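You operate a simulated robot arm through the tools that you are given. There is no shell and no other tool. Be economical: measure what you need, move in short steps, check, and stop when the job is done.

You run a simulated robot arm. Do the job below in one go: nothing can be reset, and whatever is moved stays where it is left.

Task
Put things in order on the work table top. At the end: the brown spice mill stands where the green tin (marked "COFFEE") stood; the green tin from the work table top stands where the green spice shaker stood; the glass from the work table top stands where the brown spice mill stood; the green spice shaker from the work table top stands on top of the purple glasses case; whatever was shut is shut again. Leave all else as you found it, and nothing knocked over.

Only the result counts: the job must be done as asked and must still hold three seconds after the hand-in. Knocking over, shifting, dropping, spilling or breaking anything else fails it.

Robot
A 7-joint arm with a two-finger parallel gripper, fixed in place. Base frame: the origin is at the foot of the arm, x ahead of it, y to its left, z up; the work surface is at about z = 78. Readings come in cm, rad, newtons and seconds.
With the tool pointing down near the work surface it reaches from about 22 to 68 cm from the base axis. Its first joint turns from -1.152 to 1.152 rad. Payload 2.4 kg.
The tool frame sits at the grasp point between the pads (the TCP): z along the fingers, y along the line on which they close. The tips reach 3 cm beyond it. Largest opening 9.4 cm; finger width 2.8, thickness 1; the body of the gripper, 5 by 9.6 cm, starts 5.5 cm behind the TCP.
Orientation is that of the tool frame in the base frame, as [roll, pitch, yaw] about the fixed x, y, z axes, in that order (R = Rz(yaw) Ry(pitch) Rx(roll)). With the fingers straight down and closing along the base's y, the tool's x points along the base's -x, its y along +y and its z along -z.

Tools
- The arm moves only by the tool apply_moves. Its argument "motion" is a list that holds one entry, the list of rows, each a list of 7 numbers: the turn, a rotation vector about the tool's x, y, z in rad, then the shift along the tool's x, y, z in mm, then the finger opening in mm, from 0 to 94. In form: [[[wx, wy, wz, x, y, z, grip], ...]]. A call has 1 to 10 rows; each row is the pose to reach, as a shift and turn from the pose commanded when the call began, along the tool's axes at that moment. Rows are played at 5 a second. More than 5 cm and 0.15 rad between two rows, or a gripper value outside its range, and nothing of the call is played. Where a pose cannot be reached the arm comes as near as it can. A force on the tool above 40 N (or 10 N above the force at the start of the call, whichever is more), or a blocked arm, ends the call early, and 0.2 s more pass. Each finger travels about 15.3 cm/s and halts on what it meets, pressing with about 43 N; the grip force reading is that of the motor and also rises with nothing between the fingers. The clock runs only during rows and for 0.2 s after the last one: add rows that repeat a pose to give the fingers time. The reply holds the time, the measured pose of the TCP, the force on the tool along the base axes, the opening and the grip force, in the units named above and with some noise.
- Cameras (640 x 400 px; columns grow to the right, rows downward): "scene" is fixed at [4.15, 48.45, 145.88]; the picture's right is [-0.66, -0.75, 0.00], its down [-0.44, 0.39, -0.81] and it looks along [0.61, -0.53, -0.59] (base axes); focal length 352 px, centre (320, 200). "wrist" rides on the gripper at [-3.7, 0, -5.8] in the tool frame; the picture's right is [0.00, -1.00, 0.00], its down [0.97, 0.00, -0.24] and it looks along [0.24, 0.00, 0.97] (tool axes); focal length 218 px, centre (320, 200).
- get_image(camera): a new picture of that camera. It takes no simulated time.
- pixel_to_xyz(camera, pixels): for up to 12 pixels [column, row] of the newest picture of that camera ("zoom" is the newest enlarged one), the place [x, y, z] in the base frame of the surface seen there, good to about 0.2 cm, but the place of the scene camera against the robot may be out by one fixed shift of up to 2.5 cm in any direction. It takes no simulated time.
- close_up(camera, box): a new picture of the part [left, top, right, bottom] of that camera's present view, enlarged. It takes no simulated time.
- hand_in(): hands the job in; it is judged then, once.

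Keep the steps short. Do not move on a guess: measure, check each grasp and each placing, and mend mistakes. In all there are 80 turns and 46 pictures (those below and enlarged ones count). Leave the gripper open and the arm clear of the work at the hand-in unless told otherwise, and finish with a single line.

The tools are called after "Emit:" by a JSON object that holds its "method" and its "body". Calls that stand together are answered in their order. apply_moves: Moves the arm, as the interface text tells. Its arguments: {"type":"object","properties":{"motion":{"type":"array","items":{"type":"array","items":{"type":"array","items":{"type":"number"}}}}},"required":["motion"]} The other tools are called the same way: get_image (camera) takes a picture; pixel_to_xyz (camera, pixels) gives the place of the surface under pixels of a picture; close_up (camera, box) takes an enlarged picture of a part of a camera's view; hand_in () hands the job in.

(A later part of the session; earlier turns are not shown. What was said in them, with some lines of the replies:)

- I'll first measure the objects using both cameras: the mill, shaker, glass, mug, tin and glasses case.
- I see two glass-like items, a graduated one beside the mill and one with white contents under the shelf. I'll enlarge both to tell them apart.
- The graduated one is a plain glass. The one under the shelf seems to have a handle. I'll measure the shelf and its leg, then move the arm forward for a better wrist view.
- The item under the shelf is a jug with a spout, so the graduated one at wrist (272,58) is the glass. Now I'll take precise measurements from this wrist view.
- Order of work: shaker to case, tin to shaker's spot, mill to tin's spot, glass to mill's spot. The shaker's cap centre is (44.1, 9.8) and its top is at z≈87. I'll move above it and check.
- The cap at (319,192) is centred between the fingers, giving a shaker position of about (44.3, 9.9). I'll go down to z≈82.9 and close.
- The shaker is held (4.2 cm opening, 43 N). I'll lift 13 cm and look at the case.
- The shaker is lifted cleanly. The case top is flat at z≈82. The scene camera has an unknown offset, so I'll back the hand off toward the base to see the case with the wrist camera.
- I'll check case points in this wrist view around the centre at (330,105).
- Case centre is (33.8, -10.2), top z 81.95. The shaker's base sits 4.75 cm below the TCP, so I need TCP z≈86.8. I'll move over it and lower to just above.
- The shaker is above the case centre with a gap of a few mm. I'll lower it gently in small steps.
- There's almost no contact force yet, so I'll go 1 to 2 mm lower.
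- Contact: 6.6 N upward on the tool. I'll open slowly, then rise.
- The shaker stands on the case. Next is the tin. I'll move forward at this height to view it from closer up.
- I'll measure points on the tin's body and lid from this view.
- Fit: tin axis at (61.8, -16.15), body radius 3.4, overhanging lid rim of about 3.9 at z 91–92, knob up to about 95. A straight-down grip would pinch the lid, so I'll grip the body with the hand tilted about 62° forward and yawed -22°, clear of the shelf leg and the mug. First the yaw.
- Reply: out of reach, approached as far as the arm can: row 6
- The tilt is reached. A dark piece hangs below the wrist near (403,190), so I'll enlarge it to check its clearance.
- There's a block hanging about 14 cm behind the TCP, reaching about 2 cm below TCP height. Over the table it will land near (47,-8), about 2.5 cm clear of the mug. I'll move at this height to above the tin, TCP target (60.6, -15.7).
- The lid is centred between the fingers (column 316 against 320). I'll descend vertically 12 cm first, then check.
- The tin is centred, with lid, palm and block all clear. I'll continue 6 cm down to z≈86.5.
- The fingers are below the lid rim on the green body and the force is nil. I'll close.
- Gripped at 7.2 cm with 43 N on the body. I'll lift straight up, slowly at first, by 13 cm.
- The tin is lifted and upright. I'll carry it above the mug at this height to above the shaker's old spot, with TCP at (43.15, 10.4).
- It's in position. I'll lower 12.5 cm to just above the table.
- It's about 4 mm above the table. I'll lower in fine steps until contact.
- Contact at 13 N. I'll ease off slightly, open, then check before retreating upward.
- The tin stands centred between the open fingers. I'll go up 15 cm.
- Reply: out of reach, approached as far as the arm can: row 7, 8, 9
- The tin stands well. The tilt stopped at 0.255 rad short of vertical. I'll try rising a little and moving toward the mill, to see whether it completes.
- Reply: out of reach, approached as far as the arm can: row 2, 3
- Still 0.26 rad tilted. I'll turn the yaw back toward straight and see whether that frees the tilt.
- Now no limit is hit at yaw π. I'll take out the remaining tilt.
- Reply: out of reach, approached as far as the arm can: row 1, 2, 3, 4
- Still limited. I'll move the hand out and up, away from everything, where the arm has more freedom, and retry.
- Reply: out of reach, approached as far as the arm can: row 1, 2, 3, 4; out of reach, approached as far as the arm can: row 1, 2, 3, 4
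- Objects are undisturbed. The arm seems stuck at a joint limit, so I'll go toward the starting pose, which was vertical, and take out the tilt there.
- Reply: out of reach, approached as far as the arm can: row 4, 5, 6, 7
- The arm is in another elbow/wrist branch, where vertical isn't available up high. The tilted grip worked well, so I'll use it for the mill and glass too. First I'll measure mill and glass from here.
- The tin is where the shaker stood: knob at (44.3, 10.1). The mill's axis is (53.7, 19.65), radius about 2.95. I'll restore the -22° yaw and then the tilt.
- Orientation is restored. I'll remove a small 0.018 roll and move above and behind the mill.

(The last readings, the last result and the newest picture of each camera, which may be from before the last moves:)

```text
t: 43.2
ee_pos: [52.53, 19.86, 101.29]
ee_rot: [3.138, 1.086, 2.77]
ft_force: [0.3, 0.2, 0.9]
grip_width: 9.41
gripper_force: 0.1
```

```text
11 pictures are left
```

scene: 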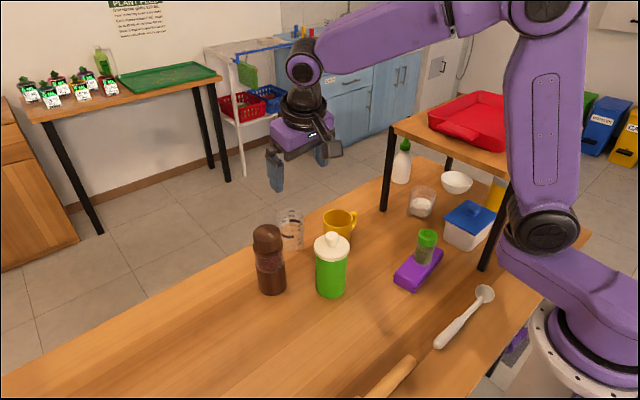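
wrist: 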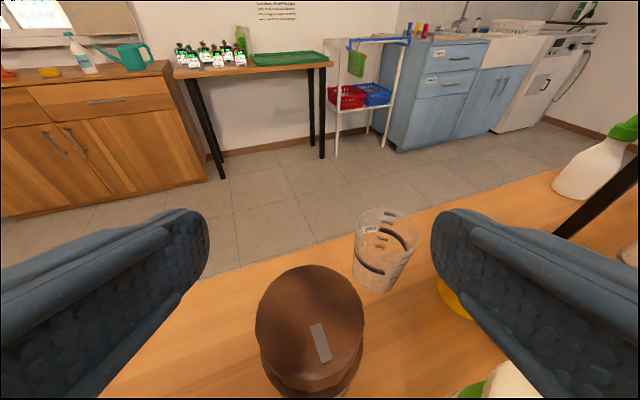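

The mill cap is about 4 mm left of centre, so I'll correct that. I'll narrow the opening to 8 cm for clearance from the tin and descend to z≈84.

Emit:
{"method": "apply_moves", "body": {"motion": [[[0, 0, 0, 0, 4, 0, 80], [0, 0, 0, 35.4, 4, 18.7, 80], [0, 0, 0, 70.7, 4, 37.4, 80], [0, 0, 0, 106.1, 4, 56, 80], [0, 0, 0, 132.6, 4, 70, 80], [0, 0, 0, 152, 4, 80.3, 80], [0, 0, 0, 152, 4, 80.3, 80]]]}}

Emit:
{"method": "get_image", "body": {"camera": "wrist"}}

```text
t: 44.8
ee_pos: [52.81, 20.02, 84.2]
ee_rot: [3.141, 1.087, 2.771]
ft_force: [-0.9, 0.3, 0.6]
grip_width: 7.99
gripper_force: 0.0
```

```text
10 pictures are left
```

wrist: 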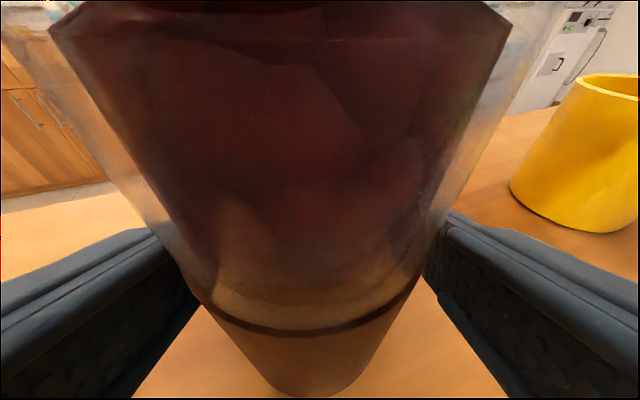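

The mill is centred between the pads, so I'll close.

Emit:
{"method": "apply_moves", "body": {"motion": [[[0, 0, 0, 0, 0, 0, 65], [0, 0, 0, 0, 0, 0, 45], [0, 0, 0, 0, 0, 0, 40], [0, 0, 0, 0, 0, 0, 40], [0, 0, 0, 0, 0, 0, 40]]]}}

```text
t: 46.0
ee_pos: [52.85, 20.09, 84.17]
ee_rot: [-3.14, 1.085, 2.772]
ft_force: [0.6, 1.8, 1.9]
grip_width: 6.78
gripper_force: 42.8
```

Gripped firmly at 6.78 cm. From that I refit the mill's centre as (54.0, 19.9). I'll lift 20 cm, so that the hand clears the tin's knob.

Emit:
{"method": "apply_moves", "body": {"motion": [[[0, 0, 0, -4.4, 0, -2.3, 40], [0, 0, 0, -17.7, 0, -9.3, 40], [0, 0, 0, -44.2, 0, -23.4, 40], [0, 0, 0, -79.6, 0, -42, 40], [0, 0, 0, -115, 0, -60.7, 40], [0, 0, 0, -150.3, 0, -79.4, 40], [0, 0, 0, -176.8, 0, -93.4, 40], [0, 0, 0, -176.8, 0, -93.4, 40]]]}}

Emit:
{"method": "get_image", "body": {"camera": "scene"}}

```text
t: 47.8
ee_pos: [53.01, 20.03, 104.27]
ee_rot: [-3.138, 1.083, 2.774]
ft_force: [0.5, 0.3, -3.3]
grip_width: 6.78
gripper_force: 42.9
```

```text
9 pictures are left
```

scene: 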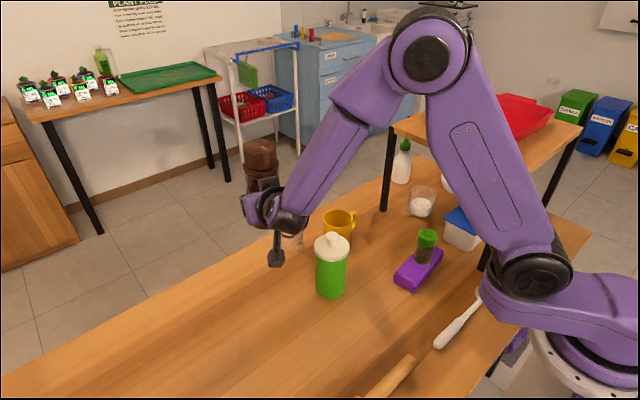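

The mill hangs upright. I'll carry it across to above the tin's old place, with TCP at (60.96, -15.8).

Emit:
{"method": "apply_moves", "body": {"motion": [[[0, 0, 0, -11.95, -38.1, 22.6, 40], [0, 0, 0, -23.9, -76.1, 45.2, 40], [0, 0, 0, -35.8, -114.2, 67.9, 40], [0, 0, 0, -47.8, -152.2, 90.5, 40], [0, 0, 0, -59.7, -190.3, 113.1, 40], [0, 0, 0, -71.7, -228.4, 135.7, 40], [0, 0, 0, -83.6, -266.4, 158.4, 40], [0, 0, 0, -95.6, -304.5, 181, 40], [0, 0, 0, -95.6, -304.5, 181, 40]]]}}

```text
t: 49.8
ee_pos: [60.61, -15.93, 104.1]
ee_rot: [-3.141, 1.083, 2.771]
ft_force: [-1.0, -0.1, -2.2]
grip_width: 6.75
gripper_force: 42.6
```

Over the spot, within noise. I'll lower 19.5 cm to just above the table.

Emit:
{"method": "apply_moves", "body": {"motion": [[[0, 0, 0, 34.4, 2, 20.7, 40], [0, 0, 0, 69.7, 2, 39.4, 40], [0, 0, 0, 105.1, 2, 58, 40], [0, 0, 0, 140.4, 2, 76.7, 40], [0, 0, 0, 162, 2, 88, 40], [0, 0, 0, 171.4, 2, 93, 40], [0, 0, 0, 171.4, 2, 93, 40]]]}}

Emit:
{"method": "close_up", "body": {"camera": "scene", "box": [300, 110, 460, 230]}}

```text
t: 51.4
ee_pos: [61.14, -15.57, 84.54]
ee_rot: [-3.141, 1.084, 2.774]
ft_force: [-0.9, 0.5, -3.5]
grip_width: 6.75
gripper_force: 43.0
```

```text
3.33 times, centred on (380, 170) of scene
```

zoom: 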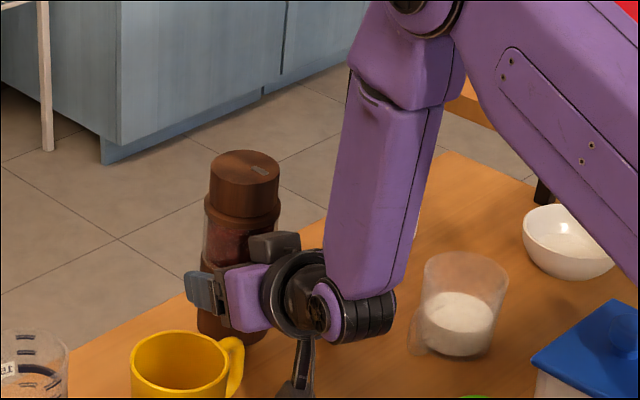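

It's just above the table. I'll lower in fine steps to contact.

Emit:
{"method": "apply_moves", "body": {"motion": [[[0, 0, 0, 1.3, -1, 0.7, 40], [0, 0, 0, 2.6, -1, 1.4, 40], [0, 0, 0, 3.5, -1, 1.9, 40], [0, 0, 0, 3.5, -1, 1.9, 40]]]}}

```text
t: 52.4
ee_pos: [61.13, -15.7, 84.29]
ee_rot: [3.141, 1.084, 2.772]
ft_force: [0.2, 1.3, -1.6]
grip_width: 6.72
gripper_force: 43.3
```

Emit:
{"method": "apply_moves", "body": {"motion": [[[0, 0, 0, 0.9, 0, 0.5, 40], [0, 0, 0, 1.8, 0, 0.9, 40], [0, 0, 0, 1.8, 0, 0.9, 40]]]}}

```text
t: 53.2
ee_pos: [61.13, -15.76, 84.26]
ee_rot: [-3.14, 1.086, 2.772]
ft_force: [-2.7, 1.7, 6.3]
grip_width: 6.74
gripper_force: 42.8
```

Contact. I'll open to 8.2 cm, then rise vertically 20 cm.

Emit:
{"method": "apply_moves", "body": {"motion": [[[0, 0, 0, 0, 0, 0, 68], [0, 0, 0, 0, 0, 0, 74], [0, 0, 0, 0, 0, 0, 82], [0, 0, 0, 0, 0, 0, 82], [0, 0, 0, -17.7, 0, -9.3, 82], [0, 0, 0, -53, 0, -28, 82], [0, 0, 0, -88.4, 0, -46.7, 82], [0, 0, 0, -123.8, 0, -65.4, 82], [0, 0, 0, -159, 0, -84, 82], [0, 0, 0, -180, 0, -95, 82]]]}}

Emit:
{"method": "get_image", "body": {"camera": "scene"}}

```text
t: 55.4
ee_pos: [61.09, -15.83, 104.43]
ee_rot: [3.141, 1.083, 2.772]
ft_force: [0.2, 0.1, 0.2]
grip_width: 8.19
gripper_force: 0.0
```

```text
7 pictures are left
```

scene: 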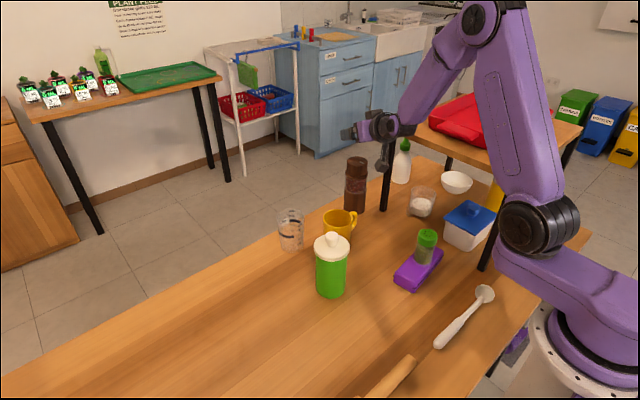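

The mill stands where the tin was. Now the glass. I'll swing back over and yaw a further -25°, so the hand comes in from the emptied mill spot, clear of tin and mug. Then I'll look at the glass.

Emit:
{"method": "apply_moves", "body": {"motion": [[[0, 0, 0, 10.5, 37.7, -19.9, 94], [0.128, 0, 0.068, 21, 75.4, -39.7, 94], [0.128, 0, 0.068, 31.5, 113, -59.6, 94], [0.256, 0, 0.135, 42, 150.9, -79.4, 94], [0.256, 0, 0.135, 52.4, 188.6, -99.3, 94], [0.385, 0, 0.203, 62.9, 226, -119, 94], [0.385, 0, 0.203, 73.4, 264, -139, 94], [0.385, 0, 0.203, 73.4, 264, -139, 94]]]}}

Emit:
{"method": "get_image", "body": {"camera": "wrist"}}

```text
t: 57.2
ee_pos: [55.86, 14.77, 104.48]
ee_rot: [-3.139, 1.085, 2.337]
ft_force: [-0.7, -0.2, 0.4]
grip_width: 9.39
gripper_force: 0.1
```

```text
6 pictures are left
```

wrist: 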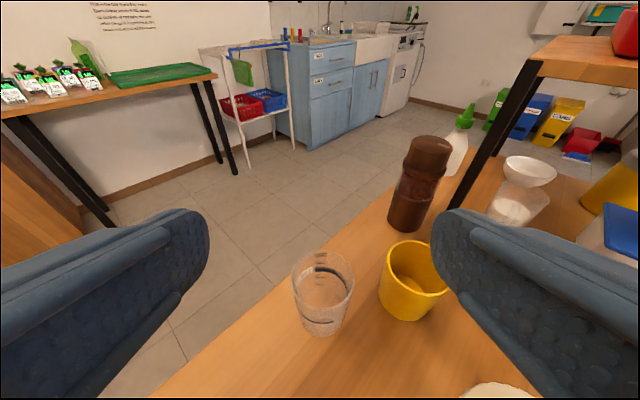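

I'll measure the glass's edges, and the mill at its new place, in this view.

Emit:
{"method": "pixel_to_xyz", "body": {"camera": "wrist", "pixels": [[295, 280], [351, 283], [322, 302], [320, 333], [304, 320], [340, 322], [322, 253], [308, 328], [405, 231], [388, 218], [422, 224], [428, 143]]}}

Emit:
{"method": "close_up", "body": {"camera": "wrist", "box": [270, 230, 380, 350]}}

```text
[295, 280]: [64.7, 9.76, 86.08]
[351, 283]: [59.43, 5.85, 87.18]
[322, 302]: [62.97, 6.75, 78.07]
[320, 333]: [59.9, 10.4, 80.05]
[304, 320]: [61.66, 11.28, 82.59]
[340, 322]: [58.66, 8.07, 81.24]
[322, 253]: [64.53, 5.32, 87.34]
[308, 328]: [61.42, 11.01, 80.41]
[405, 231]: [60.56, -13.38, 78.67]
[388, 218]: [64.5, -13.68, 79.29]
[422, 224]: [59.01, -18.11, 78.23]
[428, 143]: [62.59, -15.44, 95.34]
```

```text
3.33 times, centred on (325, 290) of wrist
```

zoom: 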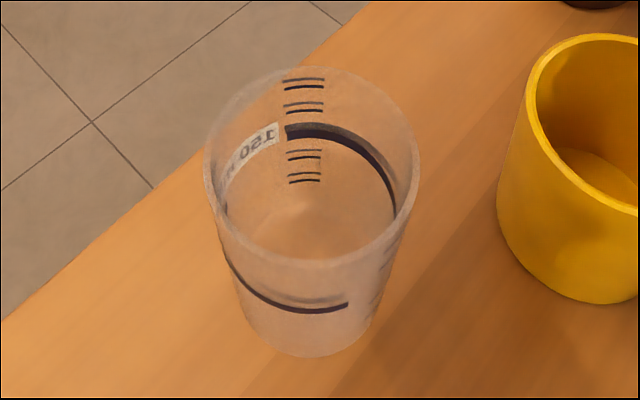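

Glass centre is (62.0, 7.85), radius 3.45, top z 87.5. The mill is at (62.0, -16.35), as intended. I'll move to TCP (61.1, 8.8) and descend to z≈83 with the fingers open.

Emit:
{"method": "apply_moves", "body": {"motion": [[[0, 0, 0, -18.5, -1.9, 35.1, 94], [0, 0, 0, -37.1, -3.8, 70.2, 94], [0, 0, 0, 2.7, -3.8, 91.2, 94], [0, 0, 0, 42.5, -3.8, 112.2, 94], [0, 0, 0, 82.2, -3.8, 133.2, 94], [0, 0, 0, 117.6, -3.8, 151.9, 94], [0, 0, 0, 144.1, -3.8, 165.9, 94], [0, 0, 0, 153, -3.8, 170.6, 94], [0, 0, 0, 153, -3.8, 170.6, 94]]]}}

Emit:
{"method": "get_image", "body": {"camera": "wrist"}}

```text
t: 59.2
ee_pos: [61.15, 8.68, 82.97]
ee_rot: [3.141, 1.085, 2.337]
ft_force: [-0.5, 0.3, 0.0]
grip_width: 9.42
gripper_force: 0.1
```

```text
4 pictures are left
```

wrist: 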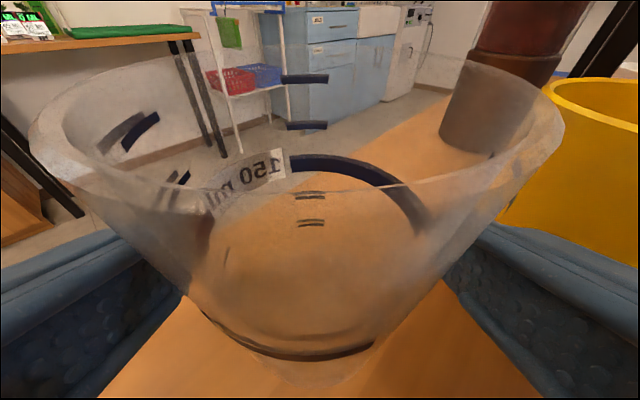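

The glass is about 3 mm left of centre, so I'll correct that and close.

Emit:
{"method": "apply_moves", "body": {"motion": [[[0, 0, 0, 0, 3, 0, 94], [0, 0, 0, 0, 3, 0, 80], [0, 0, 0, 0, 3, 0, 65], [0, 0, 0, 0, 3, 0, 55], [0, 0, 0, 0, 3, 0, 50], [0, 0, 0, 0, 3, 0, 50]]]}}

```text
t: 60.6
ee_pos: [61.37, 8.96, 82.99]
ee_rot: [3.141, 1.086, 2.335]
ft_force: [-0.3, -0.7, 2.3]
grip_width: 6.98
gripper_force: 43.1
```

Held at 6.98 cm. I'll lift 6 cm, carry it to the mill's old spot and lower to 4 mm above the table.

Emit:
{"method": "apply_moves", "body": {"motion": [[[0, 0, 0, -8.8, 3, -4.7, 50], [0, 0, 0, -30, 3, -16, 50], [0, 0, 0, -53, 3, -28, 50], [0, 0, 0, -36.4, 8.8, -59.5, 50], [0, 0, 0, -19.8, 14.7, -91, 50], [0, 0, 0, -3.2, 20.5, -122.5, 50], [0, 0, 0, 13.5, 26.3, -154, 50], [0, 0, 0, 40, 26.3, -140, 50], [0, 0, 0, 62, 26.3, -128.4, 50], [0, 0, 0, 62, 26.3, -128.4, 50]]]}}

Emit:
{"method": "get_image", "body": {"camera": "scene"}}

```text
t: 62.8
ee_pos: [53.32, 20.91, 83.5]
ee_rot: [3.141, 1.085, 2.335]
ft_force: [-0.7, 0.5, -1.9]
grip_width: 6.98
gripper_force: 42.8
```

```text
3 pictures are left
```

scene: 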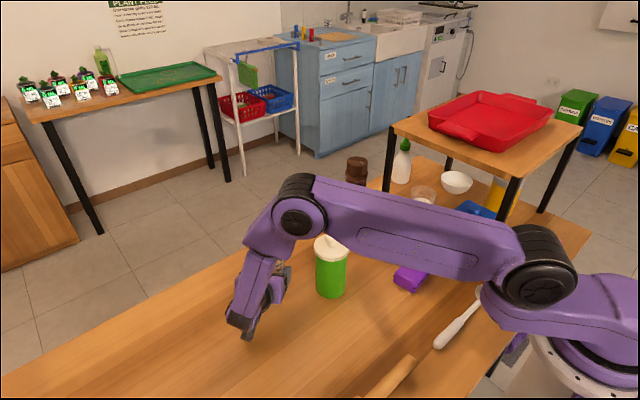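

The arm folded low. Before releasing, I'll measure how close the links are to the tin and the table.

Emit:
{"method": "pixel_to_xyz", "body": {"camera": "scene", "pixels": [[298, 222], [325, 225], [345, 235], [290, 235], [265, 260], [240, 330], [285, 285], [410, 250], [500, 260], [331, 242], [320, 240], [280, 185]]}}

```text
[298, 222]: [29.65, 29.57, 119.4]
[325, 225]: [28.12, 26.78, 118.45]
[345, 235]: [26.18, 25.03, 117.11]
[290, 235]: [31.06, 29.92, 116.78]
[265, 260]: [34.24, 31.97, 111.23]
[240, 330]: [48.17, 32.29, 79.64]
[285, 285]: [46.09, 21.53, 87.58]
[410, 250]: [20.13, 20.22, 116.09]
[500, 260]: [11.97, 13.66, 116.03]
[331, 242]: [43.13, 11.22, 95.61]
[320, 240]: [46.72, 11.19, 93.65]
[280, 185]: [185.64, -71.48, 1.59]
```

The links are clear (z≈117). I'll lower the glass in fine steps.

Emit:
{"method": "apply_moves", "body": {"motion": [[[0, 0, 0, 1.8, 0, 0.9, 50], [0, 0, 0, 3.1, 0, 1.6, 50], [0, 0, 0, 4, 0, 2.1, 50], [0, 0, 0, 4, 0, 2.1, 50]]]}}

```text
t: 63.8
ee_pos: [53.41, 20.89, 83.09]
ee_rot: [-3.141, 1.085, 2.337]
ft_force: [0.7, 0.4, -2.1]
grip_width: 6.99
gripper_force: 42.6
```

Emit:
{"method": "apply_moves", "body": {"motion": [[[0, 0, 0, 0.9, 0, 0.5, 50], [0, 0, 0, 1.8, 0, 0.9, 50], [0, 0, 0, 1.8, 0, 0.9, 50]]]}}

```text
t: 64.6
ee_pos: [53.3, 20.98, 82.97]
ee_rot: [3.14, 1.086, 2.333]
ft_force: [-3.5, -1.1, 9.6]
grip_width: 6.99
gripper_force: 43.4
```

Contact. I'll open and rise 18 cm.

Emit:
{"method": "apply_moves", "body": {"motion": [[[0, 0, 0, -0.5, 0, -0.2, 72], [0, 0, 0, -0.5, 0, -0.2, 80], [0, 0, 0, -0.5, 0, -0.2, 94], [0, 0, 0, -0.5, 0, -0.2, 94], [0, 0, 0, -17.7, 0, -9.3, 94], [0, 0, 0, -53, 0, -28, 94], [0, 0, 0, -88.4, 0, -46.7, 94], [0, 0, 0, -123.8, 0, -65.4, 94], [0, 0, 0, -159, 0, -84, 94], [0, 0, 0, -180, 0, -95, 94]]]}}

Emit:
{"method": "get_image", "body": {"camera": "scene"}}

```text
t: 66.8
ee_pos: [53.33, 20.69, 103.24]
ee_rot: [-3.138, 1.086, 2.339]
ft_force: [-0.3, 0.4, -0.6]
grip_width: 9.41
gripper_force: 0.0
```

```text
2 pictures are left
```

scene: 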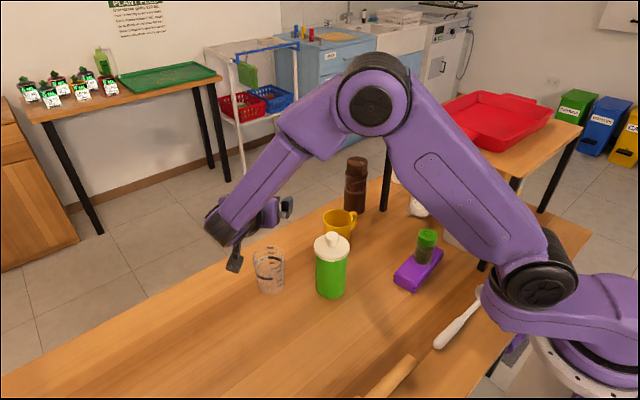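

All four things stand upright in their places: shaker on the case, tin at (331,290) where the shaker was, mill at (355,205) where the tin was, and glass at (270,285) where the mill was. The tin's lid is on, the gripper is open and the arm is clear, so I'll hand in.

Emit:
{"method": "hand_in", "body": {}}

```text
The job is handed in.
```

The spice mill, tin, glass and shaker are all in their asked places, upright with the tin's lid on; in the last picture nothing else looks moved or knocked over, and the job is handed in.
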